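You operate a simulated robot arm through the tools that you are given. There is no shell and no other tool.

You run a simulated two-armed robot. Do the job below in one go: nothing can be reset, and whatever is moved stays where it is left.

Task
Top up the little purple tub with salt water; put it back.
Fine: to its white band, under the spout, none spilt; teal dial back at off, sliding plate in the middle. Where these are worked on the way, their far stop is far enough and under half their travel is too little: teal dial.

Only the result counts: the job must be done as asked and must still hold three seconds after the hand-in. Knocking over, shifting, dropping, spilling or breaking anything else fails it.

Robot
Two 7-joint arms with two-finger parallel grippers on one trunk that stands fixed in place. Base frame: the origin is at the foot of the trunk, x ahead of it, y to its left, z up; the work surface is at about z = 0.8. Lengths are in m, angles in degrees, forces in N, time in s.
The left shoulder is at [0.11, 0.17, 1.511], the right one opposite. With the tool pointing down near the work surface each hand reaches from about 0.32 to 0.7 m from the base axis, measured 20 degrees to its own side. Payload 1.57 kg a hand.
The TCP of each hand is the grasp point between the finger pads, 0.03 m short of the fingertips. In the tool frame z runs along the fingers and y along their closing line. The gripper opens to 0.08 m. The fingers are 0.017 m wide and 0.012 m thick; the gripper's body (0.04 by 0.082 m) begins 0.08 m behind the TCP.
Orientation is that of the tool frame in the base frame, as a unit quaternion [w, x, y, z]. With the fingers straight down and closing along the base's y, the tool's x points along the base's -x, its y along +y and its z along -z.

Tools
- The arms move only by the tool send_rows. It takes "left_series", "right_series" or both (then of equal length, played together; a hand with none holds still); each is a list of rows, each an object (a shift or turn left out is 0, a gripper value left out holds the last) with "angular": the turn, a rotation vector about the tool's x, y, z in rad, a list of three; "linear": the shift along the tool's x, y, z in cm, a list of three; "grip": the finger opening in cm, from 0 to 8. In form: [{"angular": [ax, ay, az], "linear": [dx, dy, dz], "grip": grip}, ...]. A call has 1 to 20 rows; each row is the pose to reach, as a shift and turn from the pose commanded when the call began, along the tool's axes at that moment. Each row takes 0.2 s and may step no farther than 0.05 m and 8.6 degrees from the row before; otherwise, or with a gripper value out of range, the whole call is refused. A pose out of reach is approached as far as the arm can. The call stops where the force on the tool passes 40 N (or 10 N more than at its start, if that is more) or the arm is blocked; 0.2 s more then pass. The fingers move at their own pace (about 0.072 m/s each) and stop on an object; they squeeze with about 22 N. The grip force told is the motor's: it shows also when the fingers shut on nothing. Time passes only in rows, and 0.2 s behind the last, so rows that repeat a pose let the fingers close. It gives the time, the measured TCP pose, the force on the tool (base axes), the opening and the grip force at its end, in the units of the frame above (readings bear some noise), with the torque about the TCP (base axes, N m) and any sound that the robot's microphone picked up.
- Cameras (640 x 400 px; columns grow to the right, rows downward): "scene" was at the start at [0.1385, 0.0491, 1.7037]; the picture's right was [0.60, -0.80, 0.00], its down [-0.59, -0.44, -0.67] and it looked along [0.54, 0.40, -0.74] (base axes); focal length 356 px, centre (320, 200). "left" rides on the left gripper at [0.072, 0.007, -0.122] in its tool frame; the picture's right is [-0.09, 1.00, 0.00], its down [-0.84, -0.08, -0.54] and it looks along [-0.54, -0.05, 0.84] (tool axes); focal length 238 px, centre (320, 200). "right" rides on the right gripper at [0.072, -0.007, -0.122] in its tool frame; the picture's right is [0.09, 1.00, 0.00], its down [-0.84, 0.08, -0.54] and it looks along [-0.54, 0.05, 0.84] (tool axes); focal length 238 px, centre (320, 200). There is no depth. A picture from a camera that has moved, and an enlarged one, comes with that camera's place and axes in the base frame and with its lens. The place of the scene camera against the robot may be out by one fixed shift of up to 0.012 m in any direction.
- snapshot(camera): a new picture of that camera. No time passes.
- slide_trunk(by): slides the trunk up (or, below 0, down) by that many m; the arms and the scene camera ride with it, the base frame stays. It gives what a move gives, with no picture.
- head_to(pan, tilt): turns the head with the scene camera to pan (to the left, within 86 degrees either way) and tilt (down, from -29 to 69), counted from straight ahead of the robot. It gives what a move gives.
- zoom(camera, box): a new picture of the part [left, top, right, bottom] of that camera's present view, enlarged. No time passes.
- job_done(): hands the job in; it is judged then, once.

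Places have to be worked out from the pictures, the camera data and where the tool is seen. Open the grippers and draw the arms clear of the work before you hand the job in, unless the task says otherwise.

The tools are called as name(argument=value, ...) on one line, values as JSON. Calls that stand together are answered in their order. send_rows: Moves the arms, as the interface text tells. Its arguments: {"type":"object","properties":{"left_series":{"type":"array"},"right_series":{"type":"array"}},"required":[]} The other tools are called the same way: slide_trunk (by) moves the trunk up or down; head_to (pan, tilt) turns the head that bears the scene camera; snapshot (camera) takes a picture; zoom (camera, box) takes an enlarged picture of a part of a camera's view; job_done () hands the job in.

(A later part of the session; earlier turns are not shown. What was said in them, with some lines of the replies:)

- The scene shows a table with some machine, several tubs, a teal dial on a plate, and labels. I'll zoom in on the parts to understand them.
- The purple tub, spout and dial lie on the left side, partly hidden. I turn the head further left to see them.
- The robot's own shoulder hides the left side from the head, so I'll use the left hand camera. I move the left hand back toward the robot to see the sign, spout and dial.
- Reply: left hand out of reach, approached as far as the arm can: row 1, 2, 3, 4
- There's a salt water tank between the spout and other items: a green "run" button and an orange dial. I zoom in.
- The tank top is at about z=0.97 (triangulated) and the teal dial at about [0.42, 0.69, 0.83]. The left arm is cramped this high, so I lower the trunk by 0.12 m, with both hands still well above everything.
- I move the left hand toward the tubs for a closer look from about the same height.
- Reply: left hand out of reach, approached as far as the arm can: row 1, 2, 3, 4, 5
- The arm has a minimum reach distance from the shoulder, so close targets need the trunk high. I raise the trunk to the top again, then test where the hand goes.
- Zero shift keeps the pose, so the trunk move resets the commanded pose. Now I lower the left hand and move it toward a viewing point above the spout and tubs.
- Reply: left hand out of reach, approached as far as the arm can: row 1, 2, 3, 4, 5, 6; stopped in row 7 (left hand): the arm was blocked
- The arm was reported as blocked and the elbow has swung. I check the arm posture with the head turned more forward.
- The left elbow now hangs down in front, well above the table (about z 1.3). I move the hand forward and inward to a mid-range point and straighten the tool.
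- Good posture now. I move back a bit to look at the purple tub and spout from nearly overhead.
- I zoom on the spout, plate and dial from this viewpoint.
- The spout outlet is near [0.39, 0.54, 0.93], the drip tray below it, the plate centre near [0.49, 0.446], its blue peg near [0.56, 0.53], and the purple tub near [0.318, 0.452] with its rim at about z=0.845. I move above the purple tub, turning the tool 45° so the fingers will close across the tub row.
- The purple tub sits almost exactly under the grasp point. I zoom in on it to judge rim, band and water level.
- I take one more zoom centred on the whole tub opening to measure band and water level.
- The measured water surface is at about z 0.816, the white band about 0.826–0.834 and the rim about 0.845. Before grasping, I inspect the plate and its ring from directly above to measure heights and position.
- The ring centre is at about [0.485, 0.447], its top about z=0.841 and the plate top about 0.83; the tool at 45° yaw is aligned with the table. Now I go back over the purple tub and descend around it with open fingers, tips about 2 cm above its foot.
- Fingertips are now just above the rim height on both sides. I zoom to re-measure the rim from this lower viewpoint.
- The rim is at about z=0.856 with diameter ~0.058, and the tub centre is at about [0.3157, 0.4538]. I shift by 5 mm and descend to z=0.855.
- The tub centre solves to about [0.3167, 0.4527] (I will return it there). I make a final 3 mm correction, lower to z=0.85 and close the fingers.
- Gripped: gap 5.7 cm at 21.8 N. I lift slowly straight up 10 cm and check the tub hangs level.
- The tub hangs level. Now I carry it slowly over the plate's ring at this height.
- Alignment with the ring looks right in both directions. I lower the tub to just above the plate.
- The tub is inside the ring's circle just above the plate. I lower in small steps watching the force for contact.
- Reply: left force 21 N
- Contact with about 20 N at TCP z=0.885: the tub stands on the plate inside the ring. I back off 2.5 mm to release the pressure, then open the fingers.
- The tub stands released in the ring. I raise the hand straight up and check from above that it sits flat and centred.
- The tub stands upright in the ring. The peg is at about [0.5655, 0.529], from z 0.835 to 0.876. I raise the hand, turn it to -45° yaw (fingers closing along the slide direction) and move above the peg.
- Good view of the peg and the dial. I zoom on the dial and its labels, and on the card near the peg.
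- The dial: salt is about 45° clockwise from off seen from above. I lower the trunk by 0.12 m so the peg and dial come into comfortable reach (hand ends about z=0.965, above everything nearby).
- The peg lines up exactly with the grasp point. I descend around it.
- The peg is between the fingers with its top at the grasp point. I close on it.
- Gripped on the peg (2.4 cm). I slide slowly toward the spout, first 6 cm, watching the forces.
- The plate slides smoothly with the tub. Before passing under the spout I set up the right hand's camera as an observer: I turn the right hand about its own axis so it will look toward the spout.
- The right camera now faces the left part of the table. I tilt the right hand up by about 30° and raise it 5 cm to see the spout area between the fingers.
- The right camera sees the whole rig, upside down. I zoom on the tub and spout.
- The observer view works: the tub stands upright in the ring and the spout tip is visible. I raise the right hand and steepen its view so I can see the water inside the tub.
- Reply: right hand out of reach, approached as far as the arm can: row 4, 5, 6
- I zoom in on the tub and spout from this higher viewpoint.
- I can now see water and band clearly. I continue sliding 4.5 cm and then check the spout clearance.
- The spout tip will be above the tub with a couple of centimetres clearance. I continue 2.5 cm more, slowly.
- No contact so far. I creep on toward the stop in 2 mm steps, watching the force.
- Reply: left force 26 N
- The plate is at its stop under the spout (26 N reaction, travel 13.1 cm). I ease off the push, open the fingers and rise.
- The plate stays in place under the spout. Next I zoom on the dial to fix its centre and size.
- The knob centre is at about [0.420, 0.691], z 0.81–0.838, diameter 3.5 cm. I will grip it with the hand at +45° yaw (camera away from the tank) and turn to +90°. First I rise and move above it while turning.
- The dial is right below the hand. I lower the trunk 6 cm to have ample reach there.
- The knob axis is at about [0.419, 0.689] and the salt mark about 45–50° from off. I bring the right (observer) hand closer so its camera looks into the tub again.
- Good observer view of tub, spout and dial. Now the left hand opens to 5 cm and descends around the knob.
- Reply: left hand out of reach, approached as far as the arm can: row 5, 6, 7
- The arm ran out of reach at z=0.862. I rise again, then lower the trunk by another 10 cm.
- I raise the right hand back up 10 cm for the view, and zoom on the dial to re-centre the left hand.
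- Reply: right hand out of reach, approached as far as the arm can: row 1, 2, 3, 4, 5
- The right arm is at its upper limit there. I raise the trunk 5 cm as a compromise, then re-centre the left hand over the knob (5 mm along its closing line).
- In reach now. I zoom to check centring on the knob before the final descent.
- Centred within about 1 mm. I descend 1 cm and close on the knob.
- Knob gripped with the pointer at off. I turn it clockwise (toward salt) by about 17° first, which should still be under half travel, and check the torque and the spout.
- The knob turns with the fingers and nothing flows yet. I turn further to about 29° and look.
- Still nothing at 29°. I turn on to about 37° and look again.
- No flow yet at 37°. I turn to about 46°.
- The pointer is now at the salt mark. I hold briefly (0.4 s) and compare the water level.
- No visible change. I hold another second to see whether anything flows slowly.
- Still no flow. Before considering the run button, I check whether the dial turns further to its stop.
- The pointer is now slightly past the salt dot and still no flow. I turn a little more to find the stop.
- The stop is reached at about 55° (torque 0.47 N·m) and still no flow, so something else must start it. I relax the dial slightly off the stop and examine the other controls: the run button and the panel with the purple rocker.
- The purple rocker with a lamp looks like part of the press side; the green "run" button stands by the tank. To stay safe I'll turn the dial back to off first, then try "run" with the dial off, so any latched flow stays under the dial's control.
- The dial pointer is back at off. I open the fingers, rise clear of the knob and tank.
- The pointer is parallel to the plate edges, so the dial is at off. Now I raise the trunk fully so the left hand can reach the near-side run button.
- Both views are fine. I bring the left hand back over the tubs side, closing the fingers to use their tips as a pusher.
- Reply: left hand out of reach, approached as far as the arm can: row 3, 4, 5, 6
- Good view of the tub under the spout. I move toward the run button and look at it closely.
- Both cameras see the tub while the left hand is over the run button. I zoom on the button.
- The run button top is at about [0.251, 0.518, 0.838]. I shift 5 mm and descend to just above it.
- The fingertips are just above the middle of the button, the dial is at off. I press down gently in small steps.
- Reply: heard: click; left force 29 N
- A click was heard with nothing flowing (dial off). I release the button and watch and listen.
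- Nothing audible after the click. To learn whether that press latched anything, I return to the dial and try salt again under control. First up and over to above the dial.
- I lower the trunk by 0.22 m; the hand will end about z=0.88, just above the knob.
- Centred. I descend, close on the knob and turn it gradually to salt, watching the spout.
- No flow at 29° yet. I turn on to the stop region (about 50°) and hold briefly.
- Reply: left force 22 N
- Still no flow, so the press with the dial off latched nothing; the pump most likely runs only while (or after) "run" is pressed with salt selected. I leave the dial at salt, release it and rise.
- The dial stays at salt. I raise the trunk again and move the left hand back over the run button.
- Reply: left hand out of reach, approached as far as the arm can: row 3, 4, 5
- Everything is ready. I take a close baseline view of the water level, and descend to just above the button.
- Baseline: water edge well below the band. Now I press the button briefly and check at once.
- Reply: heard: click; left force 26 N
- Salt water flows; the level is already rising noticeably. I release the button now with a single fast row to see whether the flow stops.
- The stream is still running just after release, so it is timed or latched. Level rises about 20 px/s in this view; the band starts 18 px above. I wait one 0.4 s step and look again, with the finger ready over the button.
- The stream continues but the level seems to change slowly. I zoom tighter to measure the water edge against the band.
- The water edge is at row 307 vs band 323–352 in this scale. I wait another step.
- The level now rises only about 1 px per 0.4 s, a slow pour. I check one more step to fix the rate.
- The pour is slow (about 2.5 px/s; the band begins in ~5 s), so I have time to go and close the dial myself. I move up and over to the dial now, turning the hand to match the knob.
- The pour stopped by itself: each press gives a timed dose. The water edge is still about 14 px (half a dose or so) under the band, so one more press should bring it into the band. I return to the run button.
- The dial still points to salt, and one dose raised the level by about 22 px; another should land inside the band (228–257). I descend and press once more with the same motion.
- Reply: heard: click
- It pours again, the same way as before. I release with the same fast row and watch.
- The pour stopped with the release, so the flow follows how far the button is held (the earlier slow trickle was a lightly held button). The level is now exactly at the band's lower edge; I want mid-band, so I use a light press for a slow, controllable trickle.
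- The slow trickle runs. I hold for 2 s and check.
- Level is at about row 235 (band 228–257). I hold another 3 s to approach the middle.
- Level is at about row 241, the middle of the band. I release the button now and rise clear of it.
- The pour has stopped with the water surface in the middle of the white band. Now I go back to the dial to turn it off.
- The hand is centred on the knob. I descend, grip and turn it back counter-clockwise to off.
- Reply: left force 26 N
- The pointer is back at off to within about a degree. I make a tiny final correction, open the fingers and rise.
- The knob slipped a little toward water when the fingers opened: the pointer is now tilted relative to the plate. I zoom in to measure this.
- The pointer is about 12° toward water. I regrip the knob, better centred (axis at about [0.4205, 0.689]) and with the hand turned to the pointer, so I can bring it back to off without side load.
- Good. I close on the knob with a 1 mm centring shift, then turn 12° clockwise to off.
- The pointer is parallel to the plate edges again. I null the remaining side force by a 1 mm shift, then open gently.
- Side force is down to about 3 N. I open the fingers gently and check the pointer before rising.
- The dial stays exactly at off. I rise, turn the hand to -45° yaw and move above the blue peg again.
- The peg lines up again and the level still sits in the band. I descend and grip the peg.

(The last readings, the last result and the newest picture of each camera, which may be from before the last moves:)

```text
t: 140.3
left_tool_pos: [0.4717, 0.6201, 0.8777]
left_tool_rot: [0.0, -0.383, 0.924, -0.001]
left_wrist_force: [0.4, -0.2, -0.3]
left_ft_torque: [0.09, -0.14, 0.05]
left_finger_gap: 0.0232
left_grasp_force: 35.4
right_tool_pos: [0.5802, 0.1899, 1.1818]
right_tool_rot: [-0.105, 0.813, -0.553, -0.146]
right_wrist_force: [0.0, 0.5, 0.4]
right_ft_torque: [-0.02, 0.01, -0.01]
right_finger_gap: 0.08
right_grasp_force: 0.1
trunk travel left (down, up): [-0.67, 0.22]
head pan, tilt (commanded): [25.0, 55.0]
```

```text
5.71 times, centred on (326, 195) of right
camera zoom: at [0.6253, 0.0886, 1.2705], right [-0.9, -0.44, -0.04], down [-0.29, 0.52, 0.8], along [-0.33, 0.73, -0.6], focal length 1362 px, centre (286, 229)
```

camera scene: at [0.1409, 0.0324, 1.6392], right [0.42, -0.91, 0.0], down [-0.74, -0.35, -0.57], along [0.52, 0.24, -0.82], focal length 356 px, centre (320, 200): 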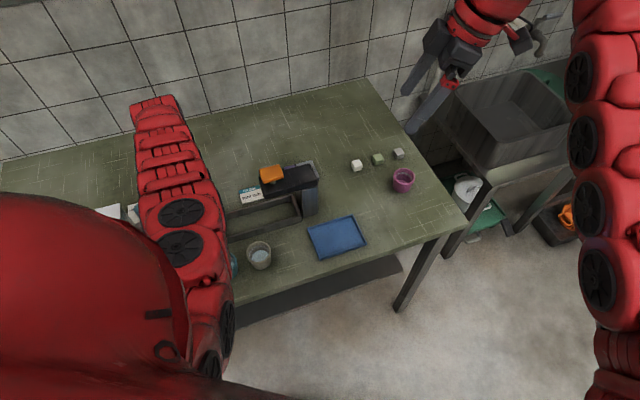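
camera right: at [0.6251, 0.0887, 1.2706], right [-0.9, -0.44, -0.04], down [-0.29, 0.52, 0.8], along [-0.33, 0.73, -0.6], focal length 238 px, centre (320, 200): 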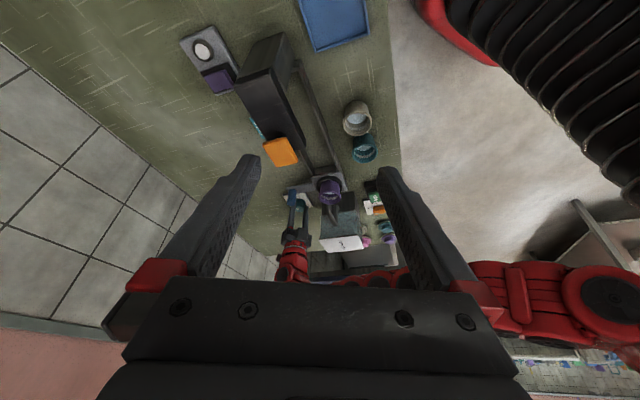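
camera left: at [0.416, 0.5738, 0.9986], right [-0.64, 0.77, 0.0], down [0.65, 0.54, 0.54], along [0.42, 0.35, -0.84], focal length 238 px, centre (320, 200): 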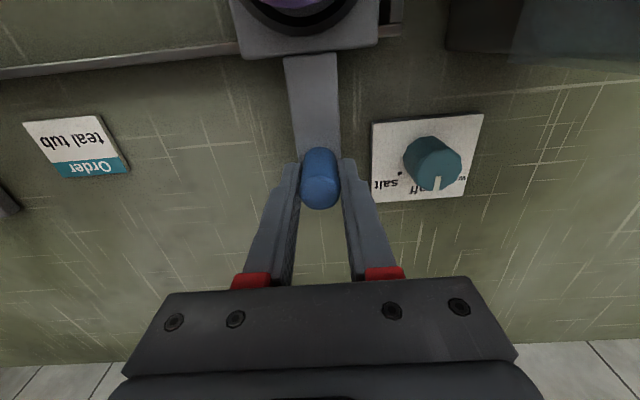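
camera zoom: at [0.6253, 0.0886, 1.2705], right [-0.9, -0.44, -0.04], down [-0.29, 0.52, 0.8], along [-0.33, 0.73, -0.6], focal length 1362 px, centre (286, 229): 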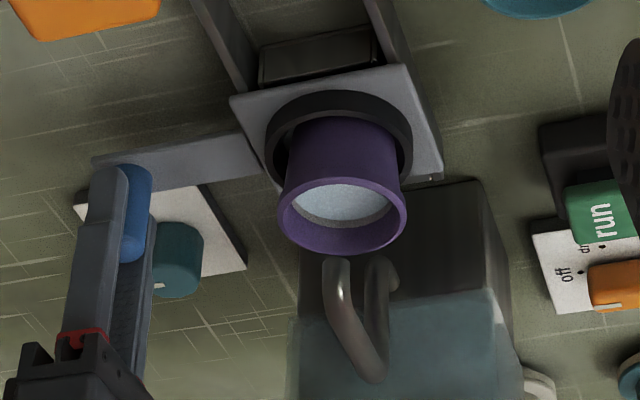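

Gripped. I slide the plate smoothly back toward the middle, first half.

send_rows(left_series=[{"linear": [0, -0.15, 0]}, {"linear": [0, -0.4, 0]}, {"linear": [0, -0.8, 0]}, {"linear": [0, -1.3, 0]}, {"linear": [0, -1.9, 0]}, {"linear": [0, -2.6, 0]}, {"linear": [0, -3.4, 0]}, {"linear": [0, -4.2, 0]}, {"linear": [0, -4.9, 0]}, {"linear": [0, -5.5, 0]}, {"linear": [0, -6.0, 0]}, {"linear": [0, -6.4, 0]}, {"linear": [0, -6.7, 0]}, {"linear": [0, -6.9, 0]}, {"linear": [0, -7.0, 0]}])

zoom(camera="right", box=[270, 150, 382, 220])

```text
t: 143.5
left_tool_pos: [0.5214, 0.5711, 0.8762]
left_tool_rot: [0.0, -0.383, 0.924, 0.0]
left_wrist_force: [-5.5, -5.3, -4.9]
left_ft_torque: [-0.33, 0.33, -0.02]
left_finger_gap: 0.0235
left_grasp_force: 35.6
right_tool_pos: [0.5797, 0.1892, 1.1816]
right_tool_rot: [-0.105, 0.813, -0.554, -0.146]
right_wrist_force: [0.8, 0.1, 0.4]
right_ft_torque: [-0.01, 0.0, -0.01]
right_finger_gap: 0.0801
right_grasp_force: 0.2
trunk travel left (down, up): [-0.67, 0.22]
head pan, tilt (commanded): [25.0, 55.0]
```

```text
5.71 times, centred on (326, 185) of right
camera zoom: at [0.625, 0.0884, 1.2706], right [-0.9, -0.44, -0.04], down [-0.29, 0.52, 0.8], along [-0.33, 0.73, -0.6], focal length 1362 px, centre (286, 286)
```

zoom: 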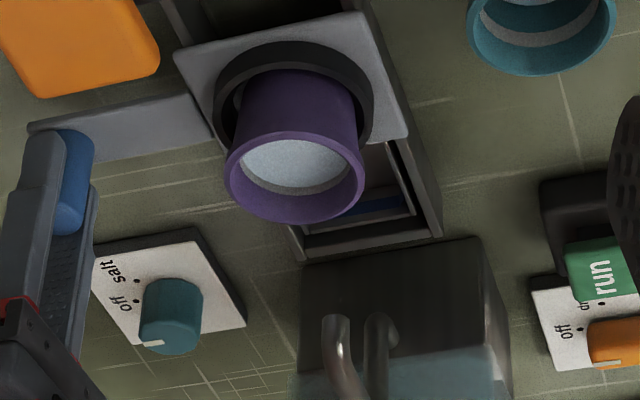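

Halfway with the tub steady. I continue the remaining 6 cm to the original middle position.

send_rows(left_series=[{"linear": [0, -0.15, 0]}, {"linear": [0, -0.4, 0]}, {"linear": [0, -0.8, 0]}, {"linear": [0, -1.3, 0]}, {"linear": [0, -1.9, 0]}, {"linear": [0, -2.6, 0]}, {"linear": [0, -3.3, 0]}, {"linear": [0, -4.0, 0]}, {"linear": [0, -4.6, 0]}, {"linear": [0, -5.1, 0]}, {"linear": [0, -5.5, 0]}, {"linear": [0, -5.8, 0]}, {"linear": [0, -6.0, 0]}, {"linear": [0, -6.05, 0]}, {"linear": [0, -6.05, 0]}])

zoom(camera="right", box=[270, 130, 398, 210])

snapshot(camera="left")

```text
t: 146.7
left_tool_pos: [0.564, 0.5278, 0.8768]
left_tool_rot: [0.0, -0.383, 0.924, 0.0]
left_wrist_force: [-8.0, -7.6, -8.0]
left_ft_torque: [0.07, -0.05, 0.0]
left_finger_gap: 0.0233
left_grasp_force: 35.3
right_tool_pos: [0.58, 0.1894, 1.1815]
right_tool_rot: [-0.103, 0.813, -0.553, -0.146]
right_wrist_force: [0.0, -0.1, -0.3]
right_ft_torque: [-0.01, 0.0, 0.02]
right_finger_gap: 0.0799
right_grasp_force: 0.1
trunk travel left (down, up): [-0.67, 0.22]
head pan, tilt (commanded): [25.0, 55.0]
```

```text
5.00 times, centred on (334, 170) of right
camera zoom: at [0.625, 0.0883, 1.2706], right [-0.9, -0.44, -0.04], down [-0.29, 0.52, 0.8], along [-0.33, 0.73, -0.6], focal length 1192 px, centre (250, 350)
```

zoom: 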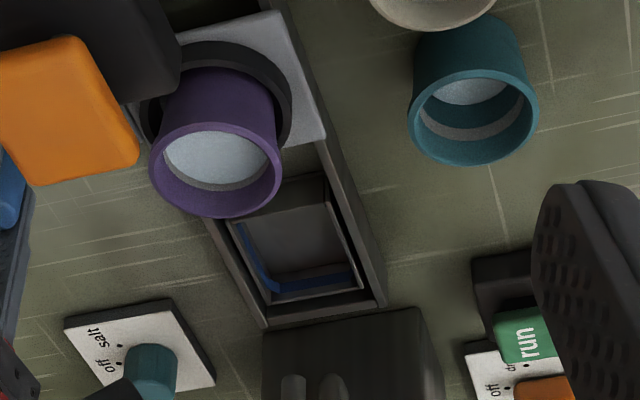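

```text
taken
camera left: at [0.5081, 0.4818, 0.9986], right [-0.64, 0.77, 0.0], down [0.65, 0.54, 0.54], along [0.42, 0.35, -0.84], focal length 238 px, centre (320, 200)
```

left: 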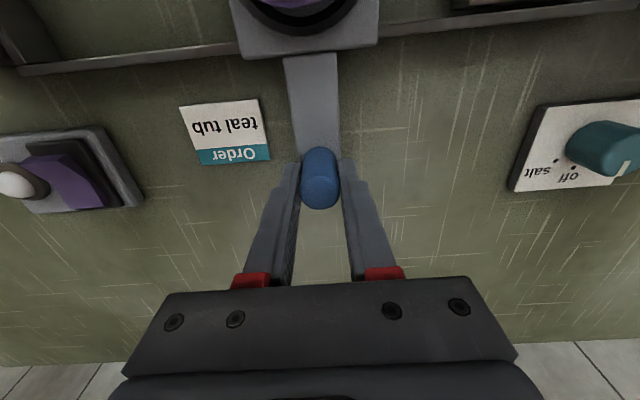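

The card and rail appear exactly where they were at the start, so the plate is back in the middle. I release the peg and rise.

send_rows(left_series=[{"grip": 2.8}, {"grip": 3.5}, {"grip": 4}, {"grip": 4}, {"linear": [0, 0, -3]}, {"linear": [0, 0, -7]}, {"linear": [0, 0, -11]}, {"linear": [0, 0, -15]}, {"linear": [0, 0, -15]}])

snapshot(camera="left")

zoom(camera="right", box=[270, 130, 398, 210])

```text
t: 148.7
left_tool_pos: [0.5662, 0.5307, 1.0278]
left_tool_rot: [0.0, -0.383, 0.924, 0.0]
left_wrist_force: [0.3, -0.1, -0.1]
left_ft_torque: [0.0, 0.02, 0.05]
left_finger_gap: 0.0399
left_grasp_force: 0.1
right_tool_pos: [0.5809, 0.1901, 1.1815]
right_tool_rot: [-0.104, 0.813, -0.554, -0.146]
right_wrist_force: [-0.3, -0.6, 0.0]
right_ft_torque: [0.03, 0.0, 0.01]
right_finger_gap: 0.08
right_grasp_force: 0.0
trunk travel left (down, up): [-0.67, 0.22]
head pan, tilt (commanded): [25.0, 55.0]
```

```text
taken
camera left: at [0.5097, 0.4824, 1.1494], right [-0.64, 0.77, 0.0], down [0.65, 0.54, 0.54], along [0.42, 0.35, -0.84], focal length 238 px, centre (320, 200)
```

left: 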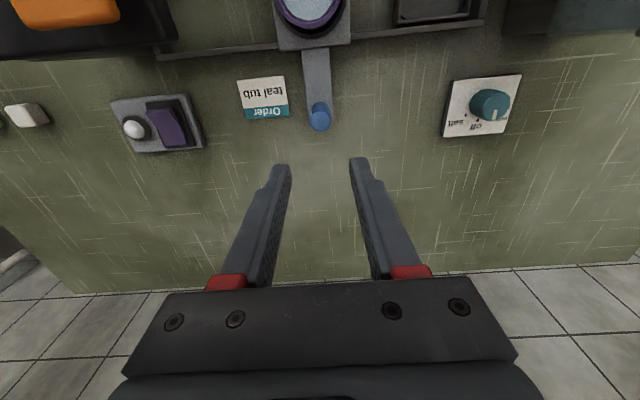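

```text
5.00 times, centred on (334, 170) of right
camera zoom: at [0.6256, 0.0886, 1.2702], right [-0.9, -0.44, -0.04], down [-0.29, 0.52, 0.8], along [-0.33, 0.73, -0.6], focal length 1192 px, centre (250, 350)
```

zoom: 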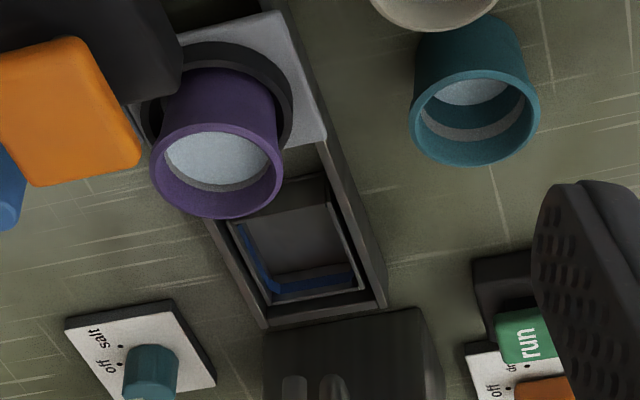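

Tub, plate and dial look right. I retract the right hand to keep clear of the left arm, then raise the trunk to the top for picking up the tub.

send_rows(right_series=[{"linear": [4, -0.5, -1.5]}, {"linear": [8, -1.0, -3]}, {"linear": [12, -1.4, -4.5]}, {"linear": [15.8, -1.9, -5.9]}, {"linear": [15.8, -1.9, -5.9]}])

slide_trunk(by=0.22)

snapshot(camera="right")

snapshot(camera="scene")

```text
t: 149.9
left_tool_pos: [0.5659, 0.5287, 1.0279]
left_tool_rot: [0.001, -0.382, 0.924, 0.0]
left_wrist_force: [0.4, 0.0, 0.0]
left_ft_torque: [0.02, 0.03, -0.03]
left_finger_gap: 0.0402
left_grasp_force: 0.1
right_tool_pos: [0.6448, 0.0569, 1.1576]
right_tool_rot: [-0.106, 0.813, -0.554, -0.146]
right_wrist_force: [-0.8, 0.0, 0.7]
right_ft_torque: [0.03, 0.01, 0.0]
right_finger_gap: 0.08
right_grasp_force: 0.2
right hand out of reach, approached as far as the arm can: row 1, 2, 3, 4, 5
trunk travel left (down, up): [-0.67, 0.22]
head pan, tilt (commanded): [25.0, 55.0]
```

```text
t: 152.2
left_tool_pos: [0.5659, 0.5292, 1.2468]
left_tool_rot: [0.001, -0.383, 0.924, 0.0]
left_wrist_force: [-0.1, -0.2, 0.0]
left_ft_torque: [0.0, 0.0, -0.01]
left_finger_gap: 0.0401
left_grasp_force: 0.1
right_tool_pos: [0.644, 0.0573, 1.3767]
right_tool_rot: [-0.106, 0.813, -0.554, -0.145]
right_wrist_force: [-0.7, -1.2, -0.5]
right_ft_torque: [0.03, 0.01, 0.0]
right_finger_gap: 0.0799
right_grasp_force: 0.1
trunk travel left (down, up): [-0.89, 0.0]
head pan, tilt (commanded): [25.0, 55.0]
```

```text
taken
camera right: at [0.6893, -0.0445, 1.4658], right [-0.9, -0.44, -0.04], down [-0.3, 0.52, 0.8], along [-0.33, 0.73, -0.6], focal length 238 px, centre (320, 200)
```

right: 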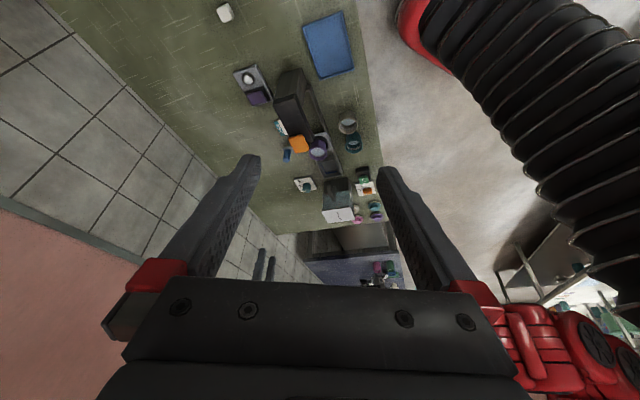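

```text
taken
camera scene: at [0.1408, 0.0322, 1.7591], right [0.42, -0.91, 0.0], down [-0.74, -0.35, -0.57], along [0.52, 0.24, -0.82], focal length 356 px, centre (320, 200)
```

scene: 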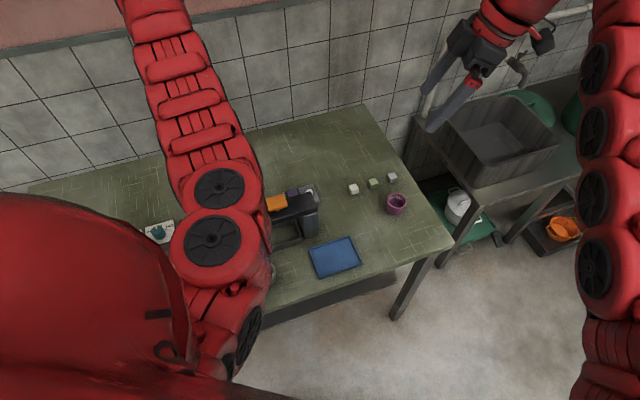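

I bring the left hand down and over the tub, turning it back to +45° yaw and opening the fingers.

send_rows(left_series=[{"linear": [0, 0, 4], "angular": [0, 0, 0.13]}, {"linear": [0, 0, 8], "angular": [0, 0, 0.26]}, {"linear": [0, 0, 12], "angular": [0, 0, 0.39], "grip": 8}, {"linear": [0, 0, 16], "angular": [0, 0, 0.52]}, {"linear": [1.5, 0, 17], "angular": [0, 0, 0.65]}, {"linear": [3, 0, 18], "angular": [0, 0, 0.78]}, {"linear": [4.5, 0, 19], "angular": [0, 0, 0.91]}, {"linear": [6, 0, 20], "angular": [0, 0, 1.04]}, {"linear": [7.5, 0, 21], "angular": [0, 0, 1.17]}, {"linear": [9, 0, 22], "angular": [0, 0, 1.3]}, {"linear": [10.5, -0.1, 23], "angular": [0, 0, 1.44]}, {"linear": [11.56, -0.1, 24.5], "angular": [0, 0, 1.571]}, {"linear": [11.56, -0.1, 24.5], "angular": [0, 0, 1.571]}])

snapshot(camera="left")

zoom(camera="left", box=[220, 60, 460, 210])

```text
t: 155.0
left_tool_pos: [0.4853, 0.4473, 1.0013]
left_tool_rot: [0.001, 0.384, 0.923, 0.002]
left_wrist_force: [-0.2, -0.2, -0.1]
left_ft_torque: [0.01, 0.05, 0.0]
left_finger_gap: 0.08
left_grasp_force: 0.0
right_tool_pos: [0.6447, 0.0571, 1.3767]
right_tool_rot: [-0.106, 0.813, -0.554, -0.146]
right_wrist_force: [-0.3, 0.8, -0.5]
right_ft_torque: [0.02, 0.02, 0.01]
right_finger_gap: 0.0801
right_grasp_force: 0.1
trunk travel left (down, up): [-0.89, 0.0]
head pan, tilt (commanded): [25.0, 55.0]
```

```text
taken
camera left: at [0.4381, 0.502, 1.1239], right [0.77, 0.64, 0.0], down [0.54, -0.65, 0.54], along [0.35, -0.42, -0.84], focal length 238 px, centre (320, 200)
```

left: 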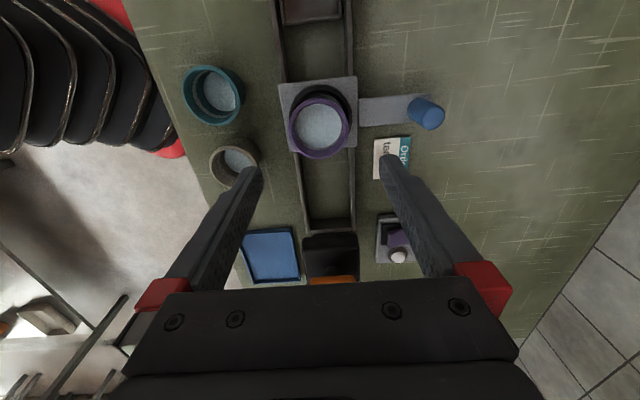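

```text
2.67 times, centred on (340, 135) of left
camera zoom: at [0.4381, 0.502, 1.1239], right [0.77, 0.64, 0.0], down [0.54, -0.65, 0.54], along [0.35, -0.42, -0.84], focal length 636 px, centre (267, 373)
```

zoom: 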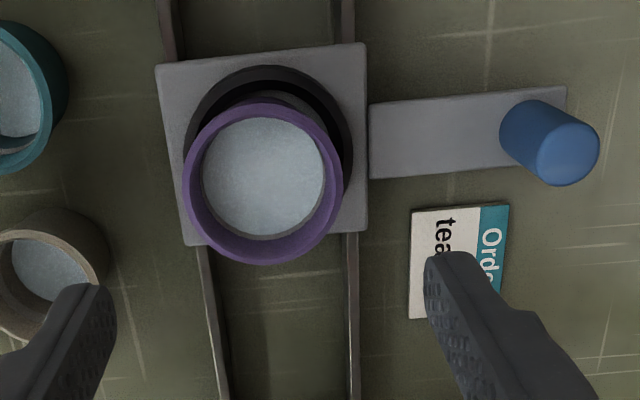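

The tub is centred under the open fingers, full to its band. I descend around it to the same grasp height as before.

send_rows(left_series=[{"linear": [0, -0.1, 3], "grip": 8}, {"linear": [0, -0.1, 6]}, {"linear": [0, -0.1, 9]}, {"linear": [0, -0.1, 10.8]}, {"linear": [0, -0.1, 11.4]}, {"linear": [0, -0.1, 11.4]}])

zoom(camera="left", box=[200, 90, 440, 240])

```text
t: 156.4
left_tool_pos: [0.4837, 0.4468, 0.8881]
left_tool_rot: [0.0, 0.383, 0.924, 0.0]
left_wrist_force: [0.7, -0.2, 0.1]
left_ft_torque: [0.01, -0.03, 0.02]
left_finger_gap: 0.0803
left_grasp_force: 0.1
right_tool_pos: [0.6446, 0.0583, 1.3778]
right_tool_rot: [-0.106, 0.813, -0.553, -0.146]
right_wrist_force: [0.9, -1.2, 0.3]
right_ft_torque: [0.01, 0.02, 0.03]
right_finger_gap: 0.0801
right_grasp_force: 0.1
trunk travel left (down, up): [-0.89, 0.0]
head pan, tilt (commanded): [25.0, 55.0]
```

```text
2.67 times, centred on (320, 165) of left
camera zoom: at [0.437, 0.5012, 1.0099], right [0.77, 0.64, 0.0], down [0.54, -0.65, 0.54], along [0.35, -0.42, -0.84], focal length 636 px, centre (320, 293)
```

zoom: 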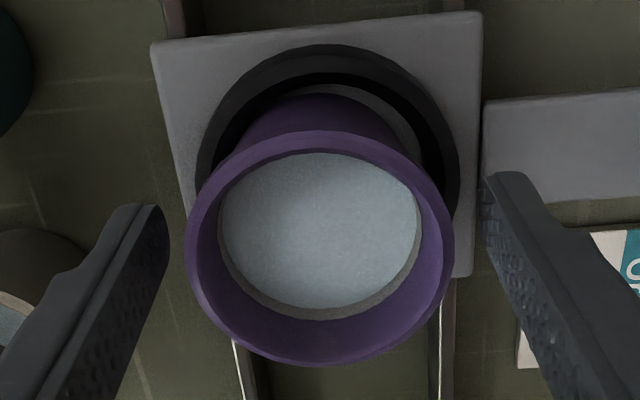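

Centred. I close the fingers gently on the rim.

send_rows(left_series=[{"grip": 7.2}, {"grip": 6.4}, {"grip": 5.9}, {"grip": 5.6}, {"grip": 5}, {"grip": 4}, {"grip": 4}])

zoom(camera="left", box=[200, 90, 440, 240])

```text
t: 158.0
left_tool_pos: [0.4852, 0.4462, 0.8884]
left_tool_rot: [0.0, 0.382, 0.924, 0.0]
left_wrist_force: [0.0, 0.1, 0.0]
left_ft_torque: [0.0, -0.05, 0.06]
left_finger_gap: 0.0569
left_grasp_force: 22.1
right_tool_pos: [0.6441, 0.0567, 1.378]
right_tool_rot: [-0.106, 0.813, -0.554, -0.145]
right_wrist_force: [-0.2, -0.1, -0.6]
right_ft_torque: [-0.01, -0.01, 0.01]
right_finger_gap: 0.08
right_grasp_force: 0.1
trunk travel left (down, up): [-0.89, 0.0]
head pan, tilt (commanded): [25.0, 55.0]
```

```text
2.67 times, centred on (320, 165) of left
camera zoom: at [0.4371, 0.5014, 1.01], right [0.77, 0.64, 0.0], down [0.54, -0.65, 0.54], along [0.35, -0.42, -0.84], focal length 636 px, centre (320, 293)
```

zoom: 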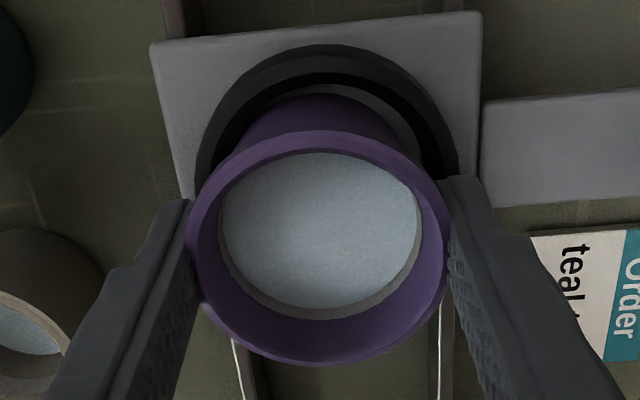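

Gripped at 5.7 cm. I lift very smoothly by 6.2 cm.

send_rows(left_series=[{"linear": [0, 0, -0.2]}, {"linear": [0, 0, -0.5]}, {"linear": [0, 0, -1.0]}, {"linear": [0, 0, -1.6]}, {"linear": [0, 0, -2.3]}, {"linear": [0, 0, -3.1]}, {"linear": [0, 0, -3.9]}, {"linear": [0, 0, -4.6]}, {"linear": [0, 0, -5.2]}, {"linear": [0, 0, -5.7]}, {"linear": [0, 0, -6.0]}, {"linear": [0, 0, -6.2]}, {"linear": [0, 0, -6.2]}])

snapshot(camera="left")

```text
t: 160.8
left_tool_pos: [0.4842, 0.4469, 0.9503]
left_tool_rot: [0.0, 0.382, 0.924, 0.0]
left_wrist_force: [-0.3, -0.1, -0.8]
left_ft_torque: [-0.02, 0.04, 0.0]
left_finger_gap: 0.057
left_grasp_force: 21.7
right_tool_pos: [0.6454, 0.0565, 1.3785]
right_tool_rot: [-0.106, 0.813, -0.553, -0.146]
right_wrist_force: [0.3, 0.5, 0.1]
right_ft_torque: [0.0, -0.01, 0.03]
right_finger_gap: 0.08
right_grasp_force: 0.0
trunk travel left (down, up): [-0.89, 0.0]
head pan, tilt (commanded): [25.0, 55.0]
```

```text
taken
camera left: at [0.4377, 0.5011, 1.0721], right [0.77, 0.64, 0.0], down [0.54, -0.65, 0.54], along [0.35, -0.42, -0.84], focal length 238 px, centre (320, 200)
```

left: 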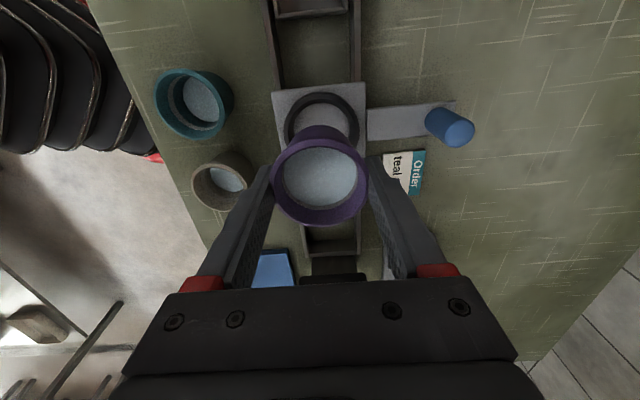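

The tub hangs level and the plate stayed put. I carry the tub smoothly back over its original spot.

send_rows(left_series=[{"linear": [0.12, -0.11, 0]}, {"linear": [0.43, -0.4, 0]}, {"linear": [0.92, -0.86, 0]}, {"linear": [1.6, -1.49, 0]}, {"linear": [2.46, -2.3, 0]}, {"linear": [3.44, -3.22, 0]}, {"linear": [4.49, -4.19, 0]}, {"linear": [5.54, -5.17, 0]}, {"linear": [6.58, -6.15, 0]}, {"linear": [7.63, -7.12, 0]}, {"linear": [8.61, -8.04, 0]}, {"linear": [9.53, -8.9, 0]}, {"linear": [10.33, -9.65, 0]}, {"linear": [11.01, -10.28, 0]}, {"linear": [11.56, -10.8, 0]}, {"linear": [11.93, -11.15, 0]}, {"linear": [12.18, -11.38, 0]}, {"linear": [12.3, -11.49, 0]}, {"linear": [12.3, -11.49, 0]}])

snapshot(camera="left")

```text
t: 164.8
left_tool_pos: [0.3168, 0.4514, 0.9506]
left_tool_rot: [0.001, 0.383, 0.924, 0.0]
left_wrist_force: [0.1, -0.1, -0.9]
left_ft_torque: [-0.01, -0.03, 0.04]
left_finger_gap: 0.0567
left_grasp_force: 22.2
right_tool_pos: [0.645, 0.0576, 1.3762]
right_tool_rot: [-0.106, 0.813, -0.554, -0.144]
right_wrist_force: [0.0, -0.8, 0.6]
right_ft_torque: [-0.03, 0.0, -0.02]
right_finger_gap: 0.0801
right_grasp_force: 0.0
trunk travel left (down, up): [-0.89, 0.0]
head pan, tilt (commanded): [25.0, 55.0]
```

```text
taken
camera left: at [0.2694, 0.5067, 1.0721], right [0.77, 0.64, 0.0], down [0.54, -0.65, 0.54], along [0.35, -0.42, -0.84], focal length 238 px, centre (320, 200)
```

left: 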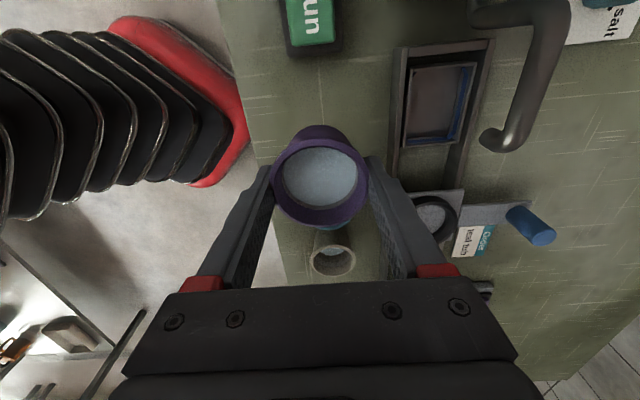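

The view matches the original lift-off picture. I lower the tub smoothly to just above the table.

send_rows(left_series=[{"linear": [0, 0, 0.2]}, {"linear": [0, 0, 0.6]}, {"linear": [0, 0, 1.2]}, {"linear": [0, 0, 2.0]}, {"linear": [0, 0, 3.0]}, {"linear": [0, 0, 4.0]}, {"linear": [0, 0, 5.0]}, {"linear": [0, 0, 6.0]}, {"linear": [0, 0, 6.9]}, {"linear": [0, 0, 7.7]}, {"linear": [0, 0, 8.3]}, {"linear": [0, 0, 8.8]}, {"linear": [0, 0, 9.1]}, {"linear": [0, 0, 9.3]}, {"linear": [0, 0, 9.3]}])

zoom(camera="left", box=[200, 90, 440, 240])

```text
t: 168.0
left_tool_pos: [0.3165, 0.4525, 0.8577]
left_tool_rot: [0.001, 0.383, 0.924, 0.001]
left_wrist_force: [0.8, 0.0, -0.3]
left_ft_torque: [-0.04, 0.0, -0.01]
left_finger_gap: 0.0566
left_grasp_force: 22.4
right_tool_pos: [0.6424, 0.0564, 1.377]
right_tool_rot: [-0.106, 0.813, -0.554, -0.145]
right_wrist_force: [-0.3, 0.1, -0.9]
right_ft_torque: [-0.01, 0.02, -0.02]
right_finger_gap: 0.0799
right_grasp_force: 0.1
trunk travel left (down, up): [-0.89, 0.0]
head pan, tilt (commanded): [25.0, 55.0]
```

```text
2.67 times, centred on (320, 165) of left
camera zoom: at [0.2698, 0.507, 0.9791], right [0.77, 0.64, 0.0], down [0.54, -0.65, 0.54], along [0.35, -0.42, -0.84], focal length 636 px, centre (320, 293)
```

zoom: 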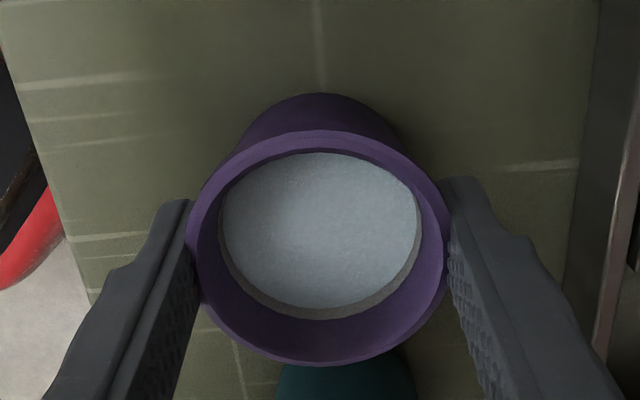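

Almost down. I lower in small steps until contact.

send_rows(left_series=[{"linear": [0, 0, 0.15]}, {"linear": [0, 0, 0.3]}, {"linear": [0, 0, 0.4]}, {"linear": [0, 0, 0.4]}])

```text
t: 169.0
left_tool_pos: [0.3167, 0.4519, 0.8529]
left_tool_rot: [0.0, 0.383, 0.924, 0.0]
left_wrist_force: [1.1, 0.1, -0.4]
left_ft_torque: [-0.04, 0.01, 0.01]
left_finger_gap: 0.0568
left_grasp_force: 22.0
right_tool_pos: [0.6439, 0.0568, 1.3773]
right_tool_rot: [-0.106, 0.813, -0.553, -0.145]
right_wrist_force: [0.2, 0.4, 0.4]
right_ft_torque: [-0.01, -0.01, -0.02]
right_finger_gap: 0.0804
right_grasp_force: 0.0
trunk travel left (down, up): [-0.89, 0.0]
head pan, tilt (commanded): [25.0, 55.0]
```

No contact yet at 0.853; I continue in 1 mm steps.

send_rows(left_series=[{"linear": [0, 0, 0.1]}, {"linear": [0, 0, 0.2]}, {"linear": [0, 0, 0.2]}])

```text
t: 169.8
left_tool_pos: [0.3172, 0.4519, 0.8515]
left_tool_rot: [0.0, 0.383, 0.924, 0.001]
left_wrist_force: [-0.2, 0.1, 1.5]
left_ft_torque: [0.01, 0.03, 0.05]
left_finger_gap: 0.0565
left_grasp_force: 22.1
right_tool_pos: [0.6441, 0.0565, 1.3772]
right_tool_rot: [-0.106, 0.813, -0.554, -0.145]
right_wrist_force: [0.6, -0.3, -0.3]
right_ft_torque: [0.01, -0.02, -0.02]
right_finger_gap: 0.0799
right_grasp_force: 0.1
trunk travel left (down, up): [-0.89, 0.0]
head pan, tilt (commanded): [25.0, 55.0]
```

send_rows(left_series=[{"linear": [0, 0, 0.1]}, {"linear": [0, 0, 0.15]}, {"linear": [0, 0, 0.15]}])

```text
t: 170.6
left_tool_pos: [0.3153, 0.4512, 0.8511]
left_tool_rot: [0.0, 0.383, 0.924, 0.001]
left_wrist_force: [-0.1, 2.1, 17.3]
left_ft_torque: [0.04, 0.06, 0.0]
left_finger_gap: 0.0569
left_grasp_force: 21.9
right_tool_pos: [0.642, 0.0557, 1.3777]
right_tool_rot: [-0.107, 0.813, -0.554, -0.145]
right_wrist_force: [0.0, -0.7, -0.1]
right_ft_torque: [-0.02, -0.01, -0.03]
right_finger_gap: 0.0801
right_grasp_force: 0.1
trunk travel left (down, up): [-0.89, 0.0]
head pan, tilt (commanded): [25.0, 55.0]
```

The force rose to 17 N at z=0.851, so the tub stands on the table. I ease off 1.5 mm and open the fingers slowly.

send_rows(left_series=[{"linear": [0, 0, -0.12]}, {"linear": [0, 0, -0.12], "grip": 5.8}, {"linear": [0, 0, -0.12], "grip": 6.2}, {"linear": [0, 0, -0.12], "grip": 7}, {"linear": [0, 0, -0.12], "grip": 7.8}, {"linear": [0, 0, -0.12], "grip": 8}])

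zoom(camera="left", box=[200, 90, 440, 240])

```text
t: 172.0
left_tool_pos: [0.3161, 0.4519, 0.8512]
left_tool_rot: [0.0, 0.382, 0.924, 0.0]
left_wrist_force: [0.1, 0.5, 0.2]
left_ft_torque: [-0.01, 0.0, 0.01]
left_finger_gap: 0.0801
left_grasp_force: 0.0
right_tool_pos: [0.6447, 0.0563, 1.3771]
right_tool_rot: [-0.106, 0.813, -0.554, -0.145]
right_wrist_force: [0.7, 1.0, -0.6]
right_ft_torque: [-0.01, 0.02, 0.01]
right_finger_gap: 0.0801
right_grasp_force: 0.0
trunk travel left (down, up): [-0.89, 0.0]
head pan, tilt (commanded): [25.0, 55.0]
```

```text
2.67 times, centred on (320, 165) of left
camera zoom: at [0.2691, 0.5066, 0.9728], right [0.77, 0.64, 0.0], down [0.54, -0.65, 0.54], along [0.35, -0.42, -0.84], focal length 636 px, centre (320, 293)
```

zoom: 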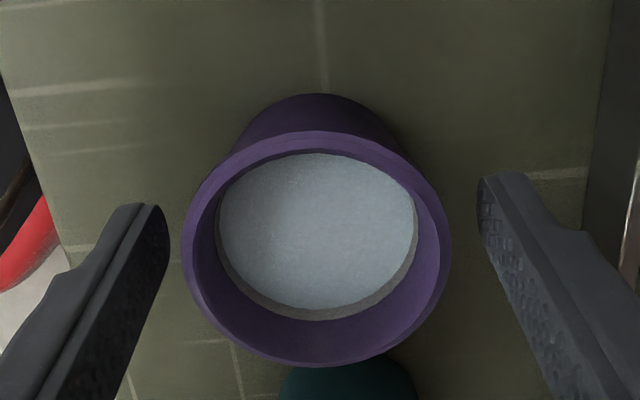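

The tub stands free on its spot. I rise straight up and compare with the original picture.

send_rows(left_series=[{"linear": [0, 0, -1.5]}, {"linear": [0, 0, -4]}, {"linear": [0, 0, -7]}, {"linear": [0, 0, -10]}, {"linear": [0, 0, -10]}])

snapshot(camera="left")

zoom(camera="left", box=[264, 95, 376, 165])

```text
t: 173.2
left_tool_pos: [0.3159, 0.4507, 0.9521]
left_tool_rot: [0.0, 0.382, 0.924, 0.0]
left_wrist_force: [-0.5, -0.3, 0.7]
left_ft_torque: [0.0, 0.0, 0.02]
left_finger_gap: 0.08
left_grasp_force: 0.1
right_tool_pos: [0.6447, 0.0567, 1.3771]
right_tool_rot: [-0.106, 0.813, -0.554, -0.145]
right_wrist_force: [-0.6, -0.3, 0.2]
right_ft_torque: [0.0, 0.0, -0.01]
right_finger_gap: 0.0801
right_grasp_force: 0.0
trunk travel left (down, up): [-0.89, 0.0]
head pan, tilt (commanded): [25.0, 55.0]
```

```text
taken
camera left: at [0.2684, 0.5061, 1.0727], right [0.77, 0.64, 0.0], down [0.54, -0.65, 0.54], along [0.35, -0.42, -0.84], focal length 238 px, centre (320, 200)
```

left: 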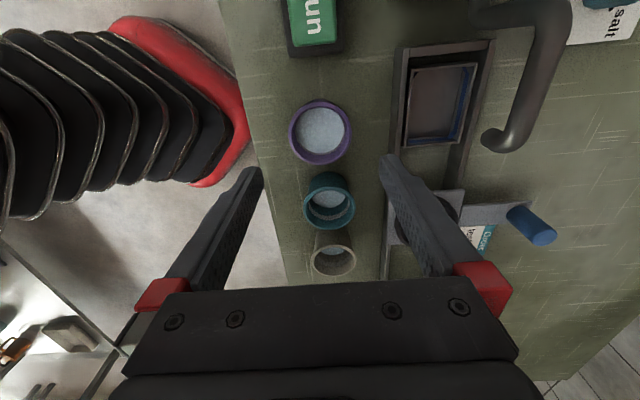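

```text
5.71 times, centred on (320, 130) of left
camera zoom: at [0.2684, 0.5061, 1.0727], right [0.77, 0.64, 0.0], down [0.54, -0.65, 0.54], along [0.35, -0.42, -0.84], focal length 1362 px, centre (320, 600)
```

zoom: 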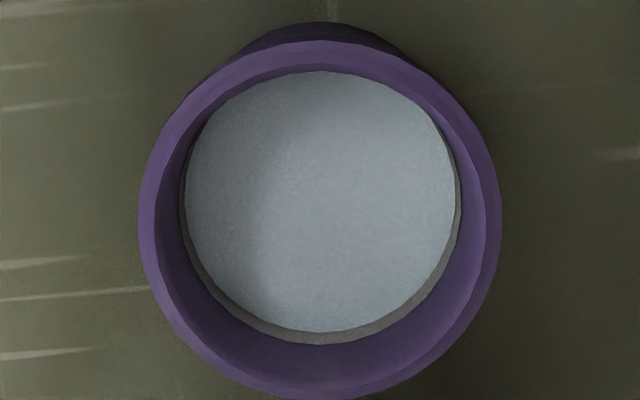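

The tub is back on its spot within about 1 mm, filled into its white band. I withdraw the left hand upward and outward, checking the whole rig.

send_rows(left_series=[{"linear": [0, 0, -2.5]}, {"linear": [-1.2, 2.6, -5]}, {"linear": [-2.4, 5.2, -7.5]}, {"linear": [-3.6, 7.8, -10]}, {"linear": [-4.8, 10.4, -12.5]}, {"linear": [-6, 12.9, -15]}, {"linear": [-6, 12.9, -15]}])

snapshot(camera="left")

snapshot(camera="right")

zoom(camera="right", box=[260, 80, 400, 230])

```text
t: 174.8
left_tool_pos: [0.4532, 0.5027, 1.0876]
left_tool_rot: [0.001, 0.382, 0.924, 0.001]
left_wrist_force: [0.2, -0.1, 1.1]
left_ft_torque: [-0.02, -0.02, 0.0]
left_finger_gap: 0.0797
left_grasp_force: 0.1
left hand out of reach, approached as far as the arm can: row 6, 7
right_tool_pos: [0.644, 0.0573, 1.3772]
right_tool_rot: [-0.105, 0.813, -0.554, -0.145]
right_wrist_force: [0.1, 0.4, -0.3]
right_ft_torque: [-0.02, -0.02, 0.0]
right_finger_gap: 0.08
right_grasp_force: 0.1
trunk travel left (down, up): [-0.89, 0.0]
head pan, tilt (commanded): [25.0, 55.0]
```

```text
taken
camera left: at [0.4053, 0.5586, 1.2085], right [0.77, 0.64, 0.0], down [0.54, -0.65, 0.54], along [0.35, -0.42, -0.84], focal length 238 px, centre (320, 200)
```

left: 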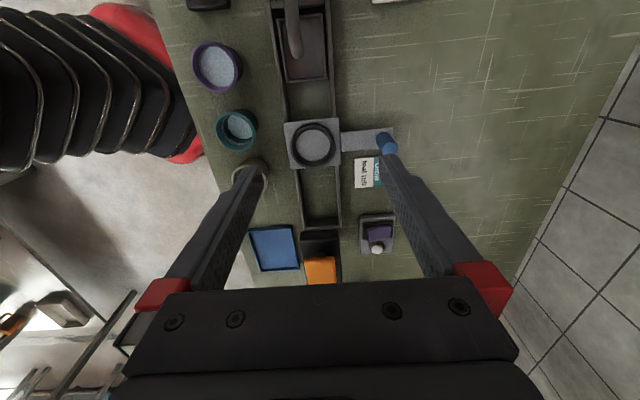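

```text
taken
camera right: at [0.6885, -0.0444, 1.4663], right [-0.9, -0.44, -0.04], down [-0.3, 0.52, 0.8], along [-0.33, 0.73, -0.6], focal length 238 px, centre (320, 200)
```

right: 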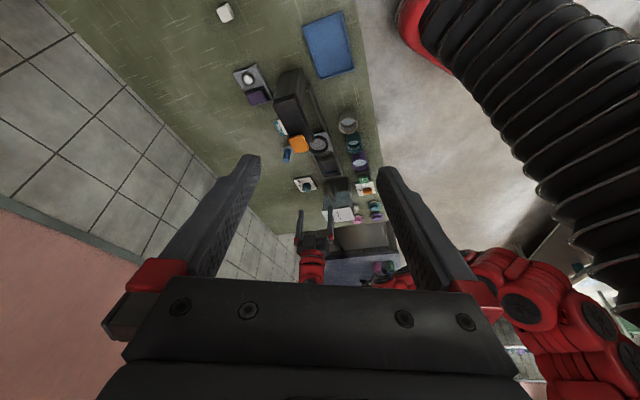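

```text
2.67 times, centred on (330, 155) of right
camera zoom: at [0.6885, -0.0444, 1.4663], right [-0.9, -0.44, -0.04], down [-0.3, 0.52, 0.8], along [-0.33, 0.73, -0.6], focal length 636 px, centre (293, 320)
```

zoom: 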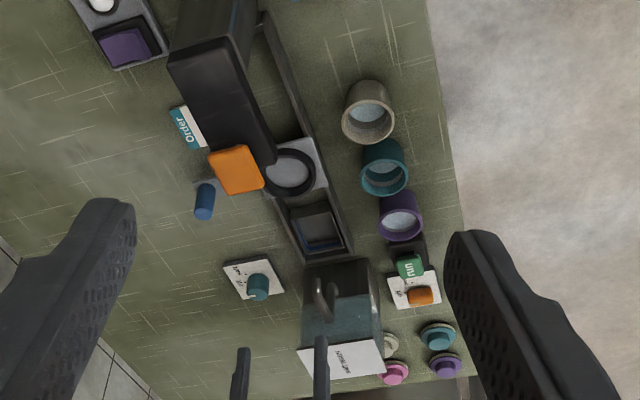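

All objects stand in their places. A last close look at the dial pointer and the tub from the right camera.

zoom(camera="right", box=[286, 170, 334, 200])

zoom(camera="right", box=[338, 145, 386, 175])

zoom(camera="left", box=[170, 20, 360, 180])

```text
13.33 times, centred on (310, 185) of right
camera zoom: at [0.6885, -0.0444, 1.4663], right [-0.9, -0.44, -0.04], down [-0.3, 0.52, 0.8], along [-0.33, 0.73, -0.6], focal length 3178 px, centre (453, 400)
```

zoom: 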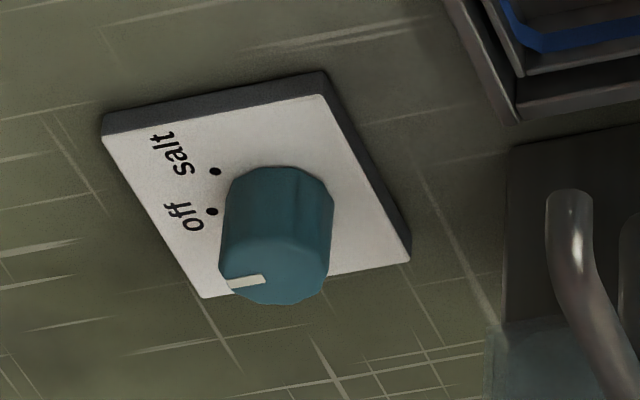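

```text
13.33 times, centred on (362, 160) of right
camera zoom: at [0.6885, -0.0444, 1.4663], right [-0.9, -0.44, -0.04], down [-0.3, 0.52, 0.8], along [-0.33, 0.73, -0.6], focal length 3178 px, centre (-240, 733)
```

zoom: 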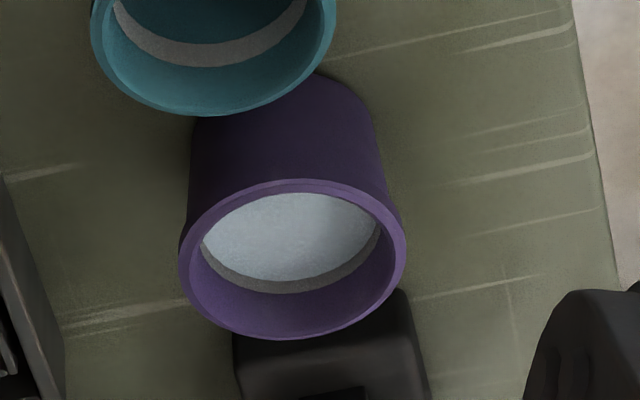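

```text
2.50 times, centred on (265, 100) of left
camera zoom: at [0.4053, 0.5586, 1.2085], right [0.77, 0.64, 0.0], down [0.54, -0.65, 0.54], along [0.35, -0.42, -0.84], focal length 596 px, centre (458, 450)
```

zoom: 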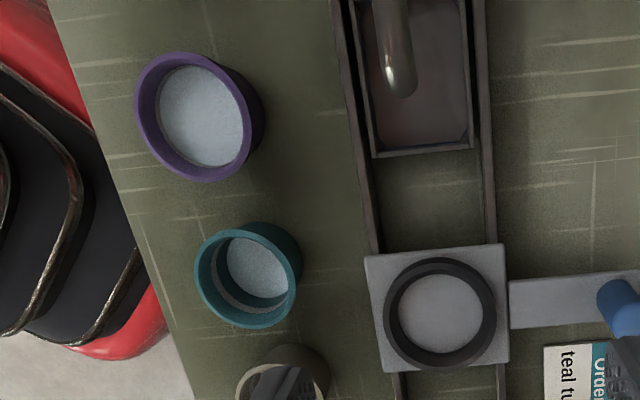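

Dial at off, plate in the middle, tub back with water in the band, nothing spilt. I draw the left hand further up and away before handing in.

send_rows(left_series=[{"linear": [-0.7, 3, -2.5]}, {"linear": [-1.4, 6, -5]}, {"linear": [-2.1, 9.2, -8]}, {"linear": [-2.1, 9.2, -10]}, {"linear": [-2.1, 9.2, -10]}])

snapshot(camera="left")

```text
t: 176.0
left_tool_pos: [0.5333, 0.5538, 1.1881]
left_tool_rot: [-0.001, 0.382, 0.924, 0.0]
left_wrist_force: [-0.3, 0.2, -0.2]
left_ft_torque: [0.01, 0.01, 0.01]
left_finger_gap: 0.08
left_grasp_force: 0.1
left hand out of reach, approached as far as the arm can: row 1
right_tool_pos: [0.644, 0.0564, 1.378]
right_tool_rot: [-0.106, 0.813, -0.554, -0.145]
right_wrist_force: [-1.5, -0.1, -0.3]
right_ft_torque: [0.02, 0.01, -0.03]
right_finger_gap: 0.08
right_grasp_force: 0.1
trunk travel left (down, up): [-0.89, 0.0]
head pan, tilt (commanded): [25.0, 55.0]
```

```text
taken
camera left: at [0.4857, 0.609, 1.3093], right [0.77, 0.64, 0.0], down [0.54, -0.65, 0.54], along [0.35, -0.42, -0.84], focal length 238 px, centre (320, 200)
```

left: 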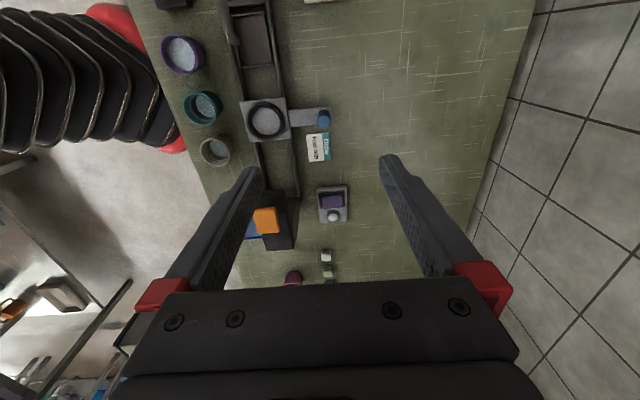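

Both arms are clear with grippers open, and every item is in place. I hand the job in.

job_done()

```text
The job is handed in.
```

I topped up the purple tub with salt water under the spout. It is now back on its original spot, and the job is handed in. I took "the little purple tub" to be the violet one in the row, not the magenta one on the right.

- **Level:** the water surface sits inside the white band, about 40% of the way up it. I saw nothing spilt.
- **Tub position:** it stands upright within about 1 mm of where it was.
- **Teal dial:** back at off. It slipped about 12° toward "water" when I first let go, so I gripped it again and reset it. In the last close-up the pointer lined up with off again.
- **Sliding plate:** back in its starting position in the middle of the rail.
- **Green "run" button:** turning the dial to salt alone gave no flow, so I also pressed this button, which you hadn't mentioned. It pours only while held, and it is released now. I first pressed it once with the dial at off to check it was safe, and nothing flowed.

Both grippers are open and both arms are raised clear of the work.
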